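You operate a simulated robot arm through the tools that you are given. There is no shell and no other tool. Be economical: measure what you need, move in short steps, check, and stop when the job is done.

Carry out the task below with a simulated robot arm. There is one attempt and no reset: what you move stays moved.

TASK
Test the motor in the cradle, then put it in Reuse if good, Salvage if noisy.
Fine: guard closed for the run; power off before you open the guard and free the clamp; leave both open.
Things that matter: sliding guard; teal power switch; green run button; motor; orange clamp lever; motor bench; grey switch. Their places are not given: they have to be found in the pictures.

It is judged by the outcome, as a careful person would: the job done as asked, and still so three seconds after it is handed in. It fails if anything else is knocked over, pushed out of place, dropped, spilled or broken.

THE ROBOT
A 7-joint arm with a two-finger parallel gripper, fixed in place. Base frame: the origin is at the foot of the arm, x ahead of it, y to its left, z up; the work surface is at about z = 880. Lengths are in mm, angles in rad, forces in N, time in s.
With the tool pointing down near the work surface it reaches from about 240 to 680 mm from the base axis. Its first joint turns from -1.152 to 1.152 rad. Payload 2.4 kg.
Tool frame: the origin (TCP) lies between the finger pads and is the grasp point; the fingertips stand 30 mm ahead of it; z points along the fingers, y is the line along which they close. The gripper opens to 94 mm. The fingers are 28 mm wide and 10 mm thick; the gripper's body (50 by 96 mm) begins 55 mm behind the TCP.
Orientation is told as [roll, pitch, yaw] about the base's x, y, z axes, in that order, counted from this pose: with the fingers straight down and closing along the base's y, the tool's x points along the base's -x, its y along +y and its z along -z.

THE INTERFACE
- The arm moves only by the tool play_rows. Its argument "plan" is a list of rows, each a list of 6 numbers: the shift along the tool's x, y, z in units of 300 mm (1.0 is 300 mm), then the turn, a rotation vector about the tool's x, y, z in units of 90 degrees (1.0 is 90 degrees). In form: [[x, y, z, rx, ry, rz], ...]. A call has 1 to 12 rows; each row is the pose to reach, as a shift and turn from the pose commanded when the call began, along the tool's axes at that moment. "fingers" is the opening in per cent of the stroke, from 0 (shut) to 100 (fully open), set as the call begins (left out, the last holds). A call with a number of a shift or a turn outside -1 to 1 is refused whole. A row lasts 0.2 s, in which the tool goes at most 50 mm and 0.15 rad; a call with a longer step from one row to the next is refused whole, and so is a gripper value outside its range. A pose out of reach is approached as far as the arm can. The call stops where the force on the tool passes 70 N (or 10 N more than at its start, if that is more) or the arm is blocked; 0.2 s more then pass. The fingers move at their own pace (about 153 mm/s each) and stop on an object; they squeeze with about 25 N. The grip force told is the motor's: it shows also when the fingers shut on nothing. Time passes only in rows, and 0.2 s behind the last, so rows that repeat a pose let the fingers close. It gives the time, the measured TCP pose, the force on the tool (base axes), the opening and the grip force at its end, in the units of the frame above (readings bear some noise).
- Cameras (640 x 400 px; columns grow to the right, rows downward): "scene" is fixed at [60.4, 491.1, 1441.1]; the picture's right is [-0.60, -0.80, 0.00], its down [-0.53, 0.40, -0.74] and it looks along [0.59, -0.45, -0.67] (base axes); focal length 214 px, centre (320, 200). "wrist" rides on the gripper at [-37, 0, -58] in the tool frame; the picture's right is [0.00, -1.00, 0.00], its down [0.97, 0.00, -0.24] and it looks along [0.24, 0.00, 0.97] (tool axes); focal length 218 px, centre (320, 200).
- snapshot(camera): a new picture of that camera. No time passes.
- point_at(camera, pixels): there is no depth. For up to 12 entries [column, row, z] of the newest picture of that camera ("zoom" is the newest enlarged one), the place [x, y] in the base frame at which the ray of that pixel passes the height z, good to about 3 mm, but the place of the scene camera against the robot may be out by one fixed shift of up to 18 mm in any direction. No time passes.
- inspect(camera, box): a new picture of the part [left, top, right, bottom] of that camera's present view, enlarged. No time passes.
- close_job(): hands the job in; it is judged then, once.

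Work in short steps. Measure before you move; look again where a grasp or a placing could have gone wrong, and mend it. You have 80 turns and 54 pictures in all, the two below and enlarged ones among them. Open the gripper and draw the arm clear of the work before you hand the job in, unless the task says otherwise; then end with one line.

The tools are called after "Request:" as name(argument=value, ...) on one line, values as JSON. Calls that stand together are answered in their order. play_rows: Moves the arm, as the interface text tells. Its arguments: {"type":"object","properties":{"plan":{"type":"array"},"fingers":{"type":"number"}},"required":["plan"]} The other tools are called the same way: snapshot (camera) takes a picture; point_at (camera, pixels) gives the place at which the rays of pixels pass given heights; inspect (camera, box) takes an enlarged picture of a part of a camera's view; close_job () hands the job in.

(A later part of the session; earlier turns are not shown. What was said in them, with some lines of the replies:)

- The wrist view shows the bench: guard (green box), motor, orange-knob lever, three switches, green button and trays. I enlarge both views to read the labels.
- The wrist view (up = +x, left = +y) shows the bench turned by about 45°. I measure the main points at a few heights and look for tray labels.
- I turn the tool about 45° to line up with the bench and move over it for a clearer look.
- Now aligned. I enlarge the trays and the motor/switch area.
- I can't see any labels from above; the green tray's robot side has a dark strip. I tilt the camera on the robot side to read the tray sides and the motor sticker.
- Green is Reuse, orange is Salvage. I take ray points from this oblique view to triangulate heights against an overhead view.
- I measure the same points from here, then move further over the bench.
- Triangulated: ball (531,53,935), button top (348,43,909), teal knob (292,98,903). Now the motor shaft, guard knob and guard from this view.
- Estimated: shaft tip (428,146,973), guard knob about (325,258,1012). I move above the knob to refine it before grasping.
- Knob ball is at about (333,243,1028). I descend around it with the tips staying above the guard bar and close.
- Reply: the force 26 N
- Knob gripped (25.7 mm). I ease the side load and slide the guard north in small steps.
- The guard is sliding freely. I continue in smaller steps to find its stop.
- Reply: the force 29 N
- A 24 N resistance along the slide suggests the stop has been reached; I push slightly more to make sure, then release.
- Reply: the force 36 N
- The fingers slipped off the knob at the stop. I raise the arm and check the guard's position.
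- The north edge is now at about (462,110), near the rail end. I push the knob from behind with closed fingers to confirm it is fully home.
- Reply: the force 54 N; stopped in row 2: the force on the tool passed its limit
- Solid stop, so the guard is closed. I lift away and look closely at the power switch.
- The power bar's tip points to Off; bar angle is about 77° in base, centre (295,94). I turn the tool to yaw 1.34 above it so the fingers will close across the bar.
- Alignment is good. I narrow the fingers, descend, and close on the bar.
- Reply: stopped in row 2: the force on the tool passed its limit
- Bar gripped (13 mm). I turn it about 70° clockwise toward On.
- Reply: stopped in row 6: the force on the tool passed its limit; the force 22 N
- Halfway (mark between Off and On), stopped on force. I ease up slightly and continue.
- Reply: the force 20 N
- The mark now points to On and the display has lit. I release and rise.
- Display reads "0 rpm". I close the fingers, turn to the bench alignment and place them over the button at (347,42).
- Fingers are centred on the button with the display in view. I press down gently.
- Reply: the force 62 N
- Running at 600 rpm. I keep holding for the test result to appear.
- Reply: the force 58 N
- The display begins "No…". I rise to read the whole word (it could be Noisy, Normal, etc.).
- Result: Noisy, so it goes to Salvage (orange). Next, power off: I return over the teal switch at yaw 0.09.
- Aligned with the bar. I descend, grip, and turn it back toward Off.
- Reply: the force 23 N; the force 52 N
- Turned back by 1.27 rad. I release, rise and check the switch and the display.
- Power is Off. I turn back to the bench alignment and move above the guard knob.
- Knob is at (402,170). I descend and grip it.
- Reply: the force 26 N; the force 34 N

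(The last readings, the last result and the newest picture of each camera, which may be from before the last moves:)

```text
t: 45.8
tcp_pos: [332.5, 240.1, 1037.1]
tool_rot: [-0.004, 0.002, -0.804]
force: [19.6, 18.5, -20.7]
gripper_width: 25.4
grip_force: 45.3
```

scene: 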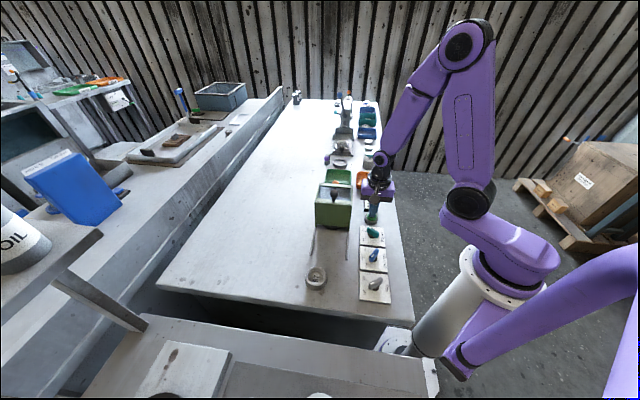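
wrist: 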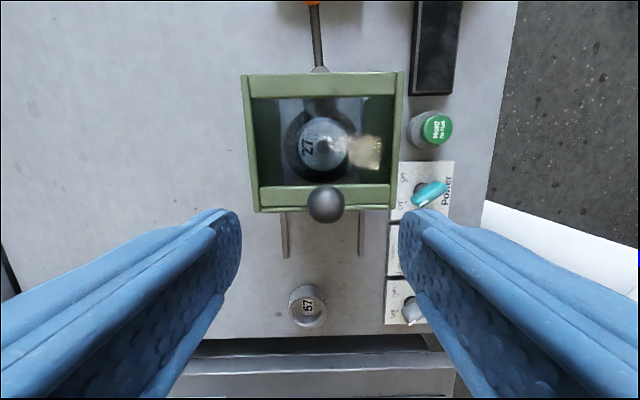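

Request:
play_rows(plan=[[0.008, 0.005, 0, 0, 0, 0], [0.013, 0.01, 0, 0, 0, 0], [0.013, 0.01, 0, 0, 0, 0]])

Request:
play_rows(plan=[[0, 0, 0, 0, 0, 0], [0, 0, -0.05, 0, 0, 0], [0, 0, -0.15, 0, 0, 0], [-0.15, 0, -0.27, 0, 0, 0], [-0.3, 0, -0.3, 0, 0, 0]], fingers=70)

Request:
snapshot(camera="wrist")

```text
t: 46.6
tcp_pos: [331.2, 241.5, 1037.2]
tool_rot: [-0.014, 0.007, -0.807]
force: [9.9, -9.2, -4.3]
gripper_width: 25.8
grip_force: 44.9
```

```text
refused: row 4 steps farther than a row can; nothing moved
```

```text
13 pictures are left
```

wrist: 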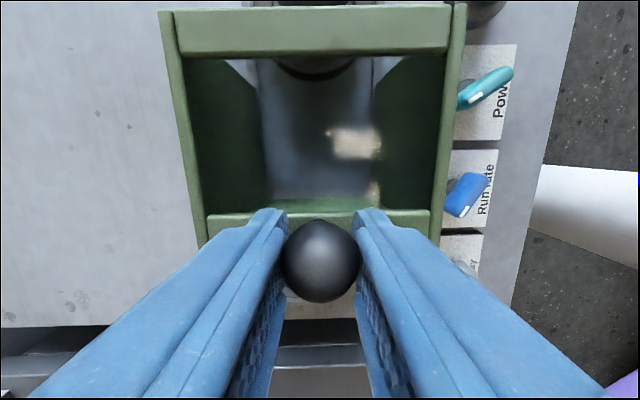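

The guard is back at its open stop. I release, rise and travel to the lever ball at about (530,53,935).

Request:
play_rows(plan=[[0, 0, 0, 0, 0, 0], [0, 0, -0.1, 0, 0, 0], [0, 0, -0.24, 0, 0, 0], [-0.14, 0, -0.27, 0, 0, 0], [-0.28, 0.01, -0.27, 0, 0, 0], [-0.42, 0.02, -0.27, 0, 0, 0], [-0.56, 0.03, -0.25, 0, 0, 0], [-0.7, 0.04, -0.2, 0, 0, 0], [-0.82, 0.048, -0.15, 0, 0, 0]], fingers=70)

Request:
snapshot(camera="wrist")

```text
t: 48.6
tcp_pos: [513.1, 74.7, 1082.1]
tool_rot: [-0.011, 0.005, -0.803]
force: [0.1, -0.1, 0.3]
gripper_width: 65.9
grip_force: 0.1
```

```text
12 pictures are left
```

wrist: 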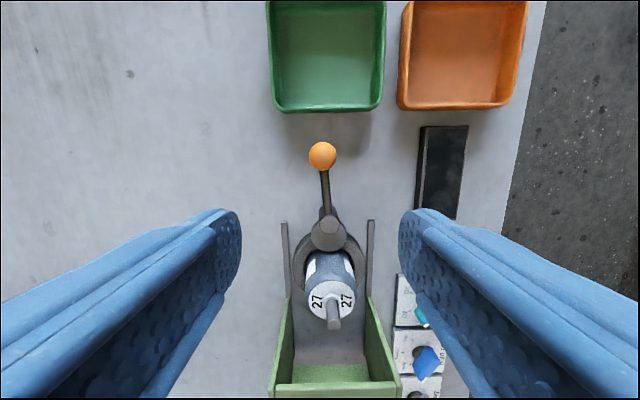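

Request:
point_at(camera="wrist", pixels=[[322, 156, 935], [330, 216, 945], [330, 230, 930], [398, 103, 905], [506, 106, 905], [526, 8, 905], [408, 8, 905], [334, 318, 973], [332, 299, 955]])

Request:
inspect(camera="wrist", box=[270, 130, 390, 340])

```text
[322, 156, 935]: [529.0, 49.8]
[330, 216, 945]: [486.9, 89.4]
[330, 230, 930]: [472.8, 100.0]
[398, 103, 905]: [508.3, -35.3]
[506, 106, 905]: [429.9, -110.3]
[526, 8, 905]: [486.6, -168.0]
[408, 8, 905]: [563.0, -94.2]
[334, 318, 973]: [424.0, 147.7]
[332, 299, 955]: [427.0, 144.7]
```

```text
1.90 times, centred on (330, 235) of wrist
```

zoom: 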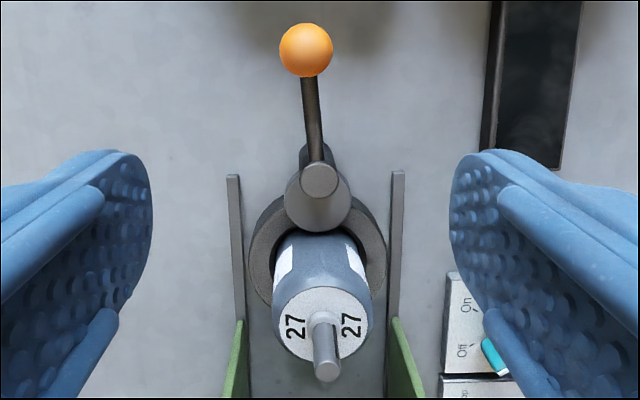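

The cam disc leans against the motor (clamped); ball (529,50,935), pivot about (479,95). I descend and grip the ball.

Request:
play_rows(plan=[[-0.05, -0.01, 0.1, 0, 0, 0], [-0.096, -0.019, 0.2, 0, 0, 0], [-0.096, -0.019, 0.3, 0, 0, 0], [-0.096, -0.019, 0.4, 0, 0, 0], [-0.096, -0.019, 0.48, 0, 0, 0]])

Request:
play_rows(plan=[[0, 0, 0, 0, 0, 0], [0, 0, 0, 0, 0, 0]], fingers=0)

Request:
play_rows(plan=[[0, 0.02, 0, 0, 0, 0], [0, 0.04, 0, 0, 0, 0], [0.003, 0.06, 0, 0, 0, 0]])

```text
t: 49.8
tcp_pos: [526.8, 49.8, 937.0]
tool_rot: [-0.01, 0.005, -0.804]
force: [-1.3, -0.3, -0.4]
gripper_width: 65.7
grip_force: 0.1
```

```text
t: 50.4
tcp_pos: [528.7, 51.7, 937.4]
tool_rot: [-0.008, 0.004, -0.803]
force: [14.0, 9.8, -10.7]
gripper_width: 25.3
grip_force: 44.9
```

```text
t: 51.2
tcp_pos: [538.8, 64.8, 936.8]
tool_rot: [-0.013, 0.009, -0.805]
force: [-6.7, -2.2, 0.7]
gripper_width: 25.6
grip_force: 44.6
```

The lever yields freely toward +v. I swing it round the pivot, turning the tool with it.

Request:
play_rows(plan=[[0.012, 0.028, 0, 0, 0, -0.089], [0.028, 0.055, 0, 0, 0, -0.178], [0.048, 0.079, 0, 0, 0, -0.267], [0.071, 0.1, 0, 0, 0, -0.356], [0.096, 0.118, 0, 0, 0, -0.444], [0.124, 0.132, 0, 0, 0, -0.533], [0.153, 0.142, 0, 0, 0, -0.622], [0.184, 0.148, 0, 0, 0, -0.711], [0.215, 0.149, 0, 0, 0, -0.8]])

Request:
snapshot(camera="wrist")

```text
t: 53.2
tcp_pos: [529.2, 142.9, 936.5]
tool_rot: [0.0, -0.002, 0.454]
force: [26.5, 15.4, -10.3]
gripper_width: 25.4
grip_force: 45.4
```

```text
10 pictures are left
```

wrist: 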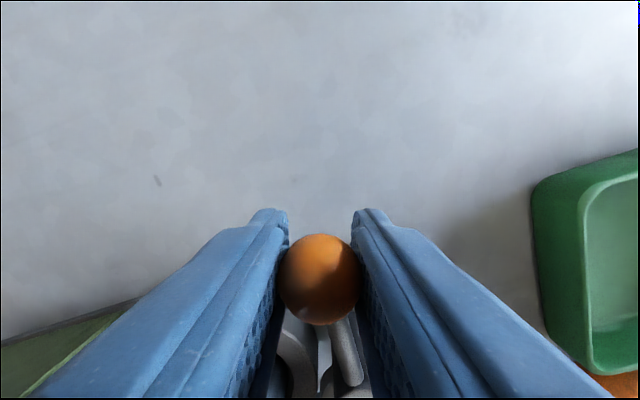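

Lever has swung about 90°. I release, rise and look at the cam.

Request:
play_rows(plan=[[0, 0, 0, 0, 0, 0], [0, 0, -0.05, 0, 0, 0.05], [0, 0, -0.18, 0, 0, 0.13], [0, 0, -0.32, 0, 0, 0.21], [0, 0, -0.45, 0, 0, 0.3], [0, 0, -0.5, 0, 0, 0.39], [0, 0, -0.5, 0, 0, 0.48], [0, 0, -0.5, 0, 0, 0.57], [0, 0, -0.5, 0, 0, 0.66], [0, 0, -0.5, 0, 0, 0.75], [0, 0, -0.5, 0, 0, 0.8]], fingers=80)

Request:
inspect(camera="wrist", box=[260, 140, 440, 340])

```text
t: 55.6
tcp_pos: [528.4, 141.5, 1086.3]
tool_rot: [-0.01, 0.005, -0.805]
force: [0.7, -0.2, -0.6]
gripper_width: 75.2
grip_force: 0.1
```

```text
2.00 times, centred on (350, 240) of wrist
```

zoom: 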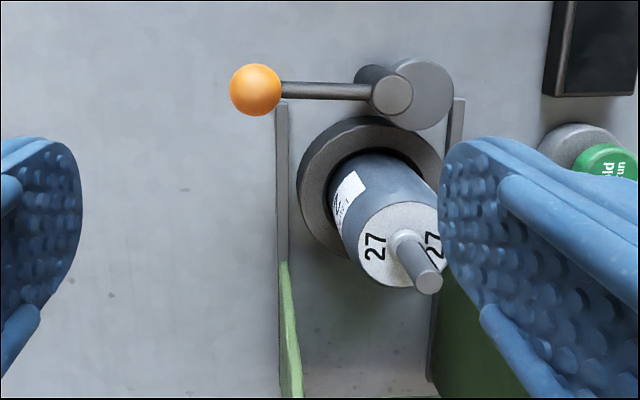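

The cam has swung clear of the motor. I measure the motor top for the grasp.

Request:
point_at(camera="zoom", pixels=[[402, 243, 955], [430, 282, 973], [370, 188, 905], [404, 245, 950]])

```text
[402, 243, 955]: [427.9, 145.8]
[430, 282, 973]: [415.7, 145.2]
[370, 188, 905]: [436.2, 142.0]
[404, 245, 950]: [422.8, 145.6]
```

Motor axis is at about (428,145). I move above it and descend with fingers either side, tips staying above the cradle ring.

Request:
play_rows(plan=[[0.08, -0.08, 0, 0, 0, 0], [0.16, -0.16, 0, 0, 0, 0], [0.242, -0.232, 0, 0, 0, 0], [0.242, -0.232, 0.1, 0, 0, 0]], fingers=75)

Request:
snapshot(camera="wrist")

```text
t: 56.6
tcp_pos: [428.1, 145.4, 1057.9]
tool_rot: [-0.011, 0.004, -0.805]
force: [-1.2, 0.7, -0.2]
gripper_width: 70.4
grip_force: 0.0
```

```text
8 pictures are left
```

wrist: 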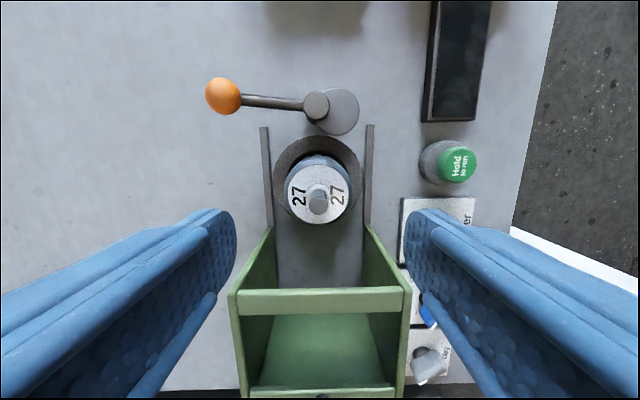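

Well centred. I descend and grip the motor body.

Request:
play_rows(plan=[[0, 0, 0.12, 0, 0, 0], [0, 0, 0.24, 0, 0, 0], [0, 0, 0.33, 0, 0, 0], [0, 0, 0.383, 0, 0, 0]])

Request:
play_rows(plan=[[0, 0, 0, 0, 0, 0], [0, 0, 0, 0, 0, 0]], fingers=0)

Request:
play_rows(plan=[[0, 0, -0.03, 0, 0, 0], [0, 0, -0.08, 0, 0, 0], [0, 0, -0.16, 0, 0, 0]])

Request:
snapshot(camera="wrist")

```text
t: 57.6
tcp_pos: [424.9, 146.2, 942.0]
tool_rot: [-0.01, 0.007, -0.805]
force: [0.1, 0.1, -0.6]
gripper_width: 70.6
grip_force: 0.1
```

```text
t: 58.2
tcp_pos: [426.3, 145.2, 942.4]
tool_rot: [-0.009, 0.005, -0.804]
force: [0.3, 0.5, 0.0]
gripper_width: 54.8
grip_force: 24.7
```

```text
t: 59.0
tcp_pos: [427.4, 146.0, 991.9]
tool_rot: [-0.012, 0.004, -0.805]
force: [0.2, 0.0, -4.7]
gripper_width: 54.2
grip_force: 24.8
```

```text
7 pictures are left
```

wrist: 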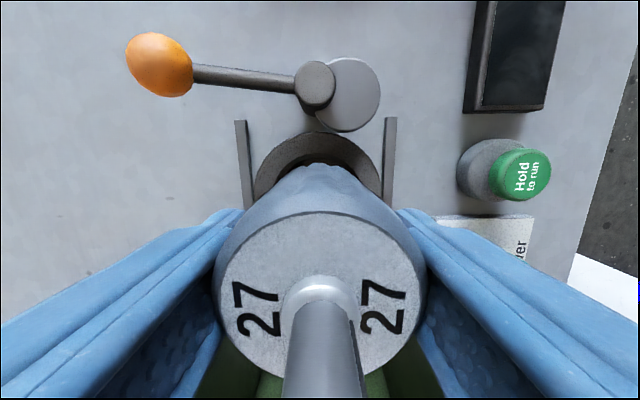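

Motor held (54 mm, ~5 N). I raise it and carry it over the Salvage tray centre, about (499,-104).

Request:
play_rows(plan=[[0, 0, -0.13, 0, 0, 0], [0, 0, -0.26, 0, 0, 0], [-0.1, -0.05, -0.26, 0, 0, 0], [-0.22, -0.11, -0.26, 0, 0, 0], [-0.34, -0.17, -0.26, 0, 0, 0], [-0.46, -0.24, -0.26, 0, 0, 0], [-0.58, -0.3, -0.26, 0, 0, 0], [-0.68, -0.36, -0.26, 0, 0, 0], [-0.766, -0.405, -0.26, 0, 0, 0]])

Request:
snapshot(camera="wrist")

Request:
inspect(camera="scene", box=[300, 120, 420, 240])

```text
t: 61.0
tcp_pos: [496.6, -103.2, 1068.2]
tool_rot: [-0.011, 0.007, -0.805]
force: [-0.9, -0.1, -4.7]
gripper_width: 54.6
grip_force: 25.3
```

```text
6 pictures are left
```

wrist: 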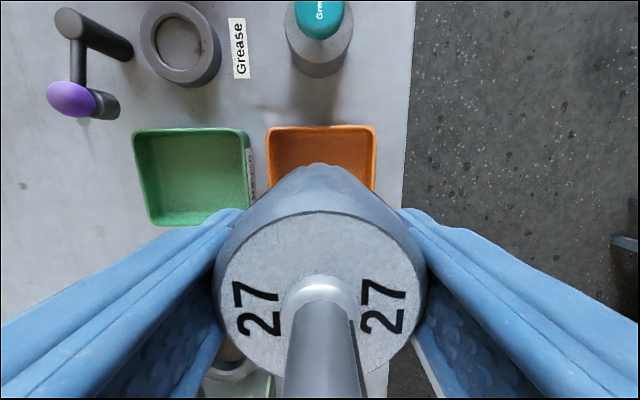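

```text
3.33 times, centred on (360, 180) of scene
```

zoom: 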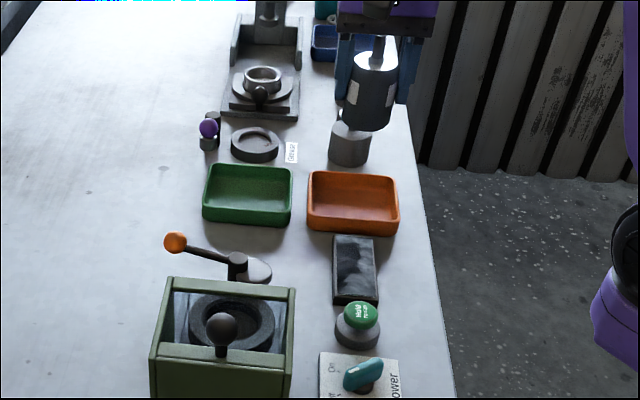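

Request:
point_at(camera="wrist", pixels=[[268, 128, 905], [376, 126, 905], [245, 130, 905], [150, 225, 905]])

```text
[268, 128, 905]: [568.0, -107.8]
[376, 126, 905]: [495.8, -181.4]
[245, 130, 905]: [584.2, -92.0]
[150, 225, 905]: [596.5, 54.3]
```

Tray centre refines to about (501,-109). I shift slightly and lower, then creep to contact.

Request:
play_rows(plan=[[-0.024, -0.004, 0.1, 0, 0, 0], [-0.024, -0.004, 0.2, 0, 0, 0], [-0.024, -0.004, 0.3, 0, 0, 0], [-0.024, -0.004, 0.37, 0, 0, 0], [-0.024, -0.004, 0.39, 0, 0, 0]])

Request:
snapshot(camera="scene")

```text
t: 62.2
tcp_pos: [501.7, -112.0, 951.8]
tool_rot: [-0.009, 0.005, -0.806]
force: [0.6, -0.4, -4.9]
gripper_width: 54.5
grip_force: 24.8
```

```text
4 pictures are left
```

scene: 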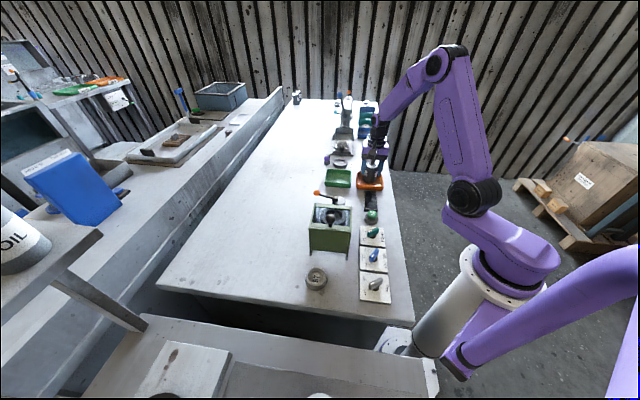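

The motor is inside the tray outline. I creep down until the force shows contact.

Request:
play_rows(plan=[[0, 0, 0.01, 0, 0, 0], [0, 0, 0.02, 0, 0, 0], [0, 0, 0.027, 0, 0, 0], [0, 0, 0.027, 0, 0, 0]])

```text
t: 63.2
tcp_pos: [504.1, -110.1, 943.7]
tool_rot: [-0.012, 0.006, -0.803]
force: [-0.1, 0.4, -4.2]
gripper_width: 54.7
grip_force: 24.5
```

Request:
play_rows(plan=[[0, 0, 0.008, 0, 0, 0], [0, 0, 0.016, 0, 0, 0], [0, 0, 0.016, 0, 0, 0]])

```text
t: 64.0
tcp_pos: [503.0, -110.8, 940.2]
tool_rot: [-0.009, 0.004, -0.806]
force: [-3.7, -1.9, 12.2]
gripper_width: 54.5
grip_force: 25.5
```

Contact (force now +12 N). I open gently and rise straight up.

Request:
play_rows(plan=[[0, 0, -0.004, 0, 0, 0], [0, 0, -0.004, 0, 0, 0], [0, 0, -0.004, 0, 0, 0]], fingers=72)

Request:
play_rows(plan=[[0, 0, -0.05, 0, 0, 0], [0, 0, -0.15, 0, 0, 0], [0, 0, -0.3, 0, 0, 0], [0.05, 0, -0.45, 0, 0, 0], [0.15, 0, -0.55, 0, 0, 0], [0.25, 0, -0.62, 0, 0, 0]])

Request:
snapshot(camera="wrist")

```text
t: 64.8
tcp_pos: [501.8, -110.8, 940.6]
tool_rot: [-0.01, 0.005, -0.804]
force: [-0.2, 0.3, 0.2]
gripper_width: 67.6
grip_force: 0.0
```

```text
t: 66.2
tcp_pos: [454.0, -55.7, 1126.3]
tool_rot: [-0.011, 0.004, -0.806]
force: [0.4, 0.8, 0.7]
gripper_width: 68.0
grip_force: 0.1
```

```text
3 pictures are left
```

wrist: 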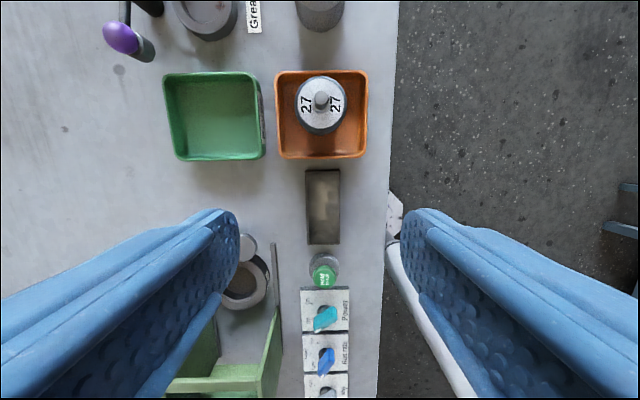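

The motor stands upright in the Salvage tray, display off, guard open. I raise the arm clear and do a last scene check.

Request:
play_rows(plan=[[0.05, 0, -0.1, 0, 0, 0], [0.1, 0, -0.2, 0, 0, 0], [0.1, 0, -0.3, 0, 0, 0], [0.1, 0, -0.3, 0, 0, 0]], fingers=100)

Request:
inspect(camera="scene", box=[290, 120, 410, 300])

```text
t: 67.2
tcp_pos: [432.0, -33.3, 1218.7]
tool_rot: [-0.011, 0.004, -0.803]
force: [0.3, 0.2, -0.3]
gripper_width: 94.0
grip_force: 0.0
```

```text
2.22 times, centred on (350, 210) of scene
```

zoom: 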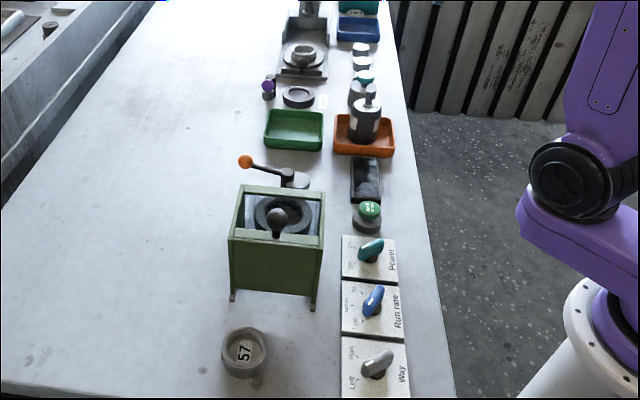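

Request:
close_job()

```text
The job is handed in.
```

The motor tested "Noisy" at 600 rpm with the guard closed, so it now stands upright in the orange Salvage tray; power went off before I opened the guard and freed the clamp, both are left open, and I did not touch the grey switch or the blue rate switch.
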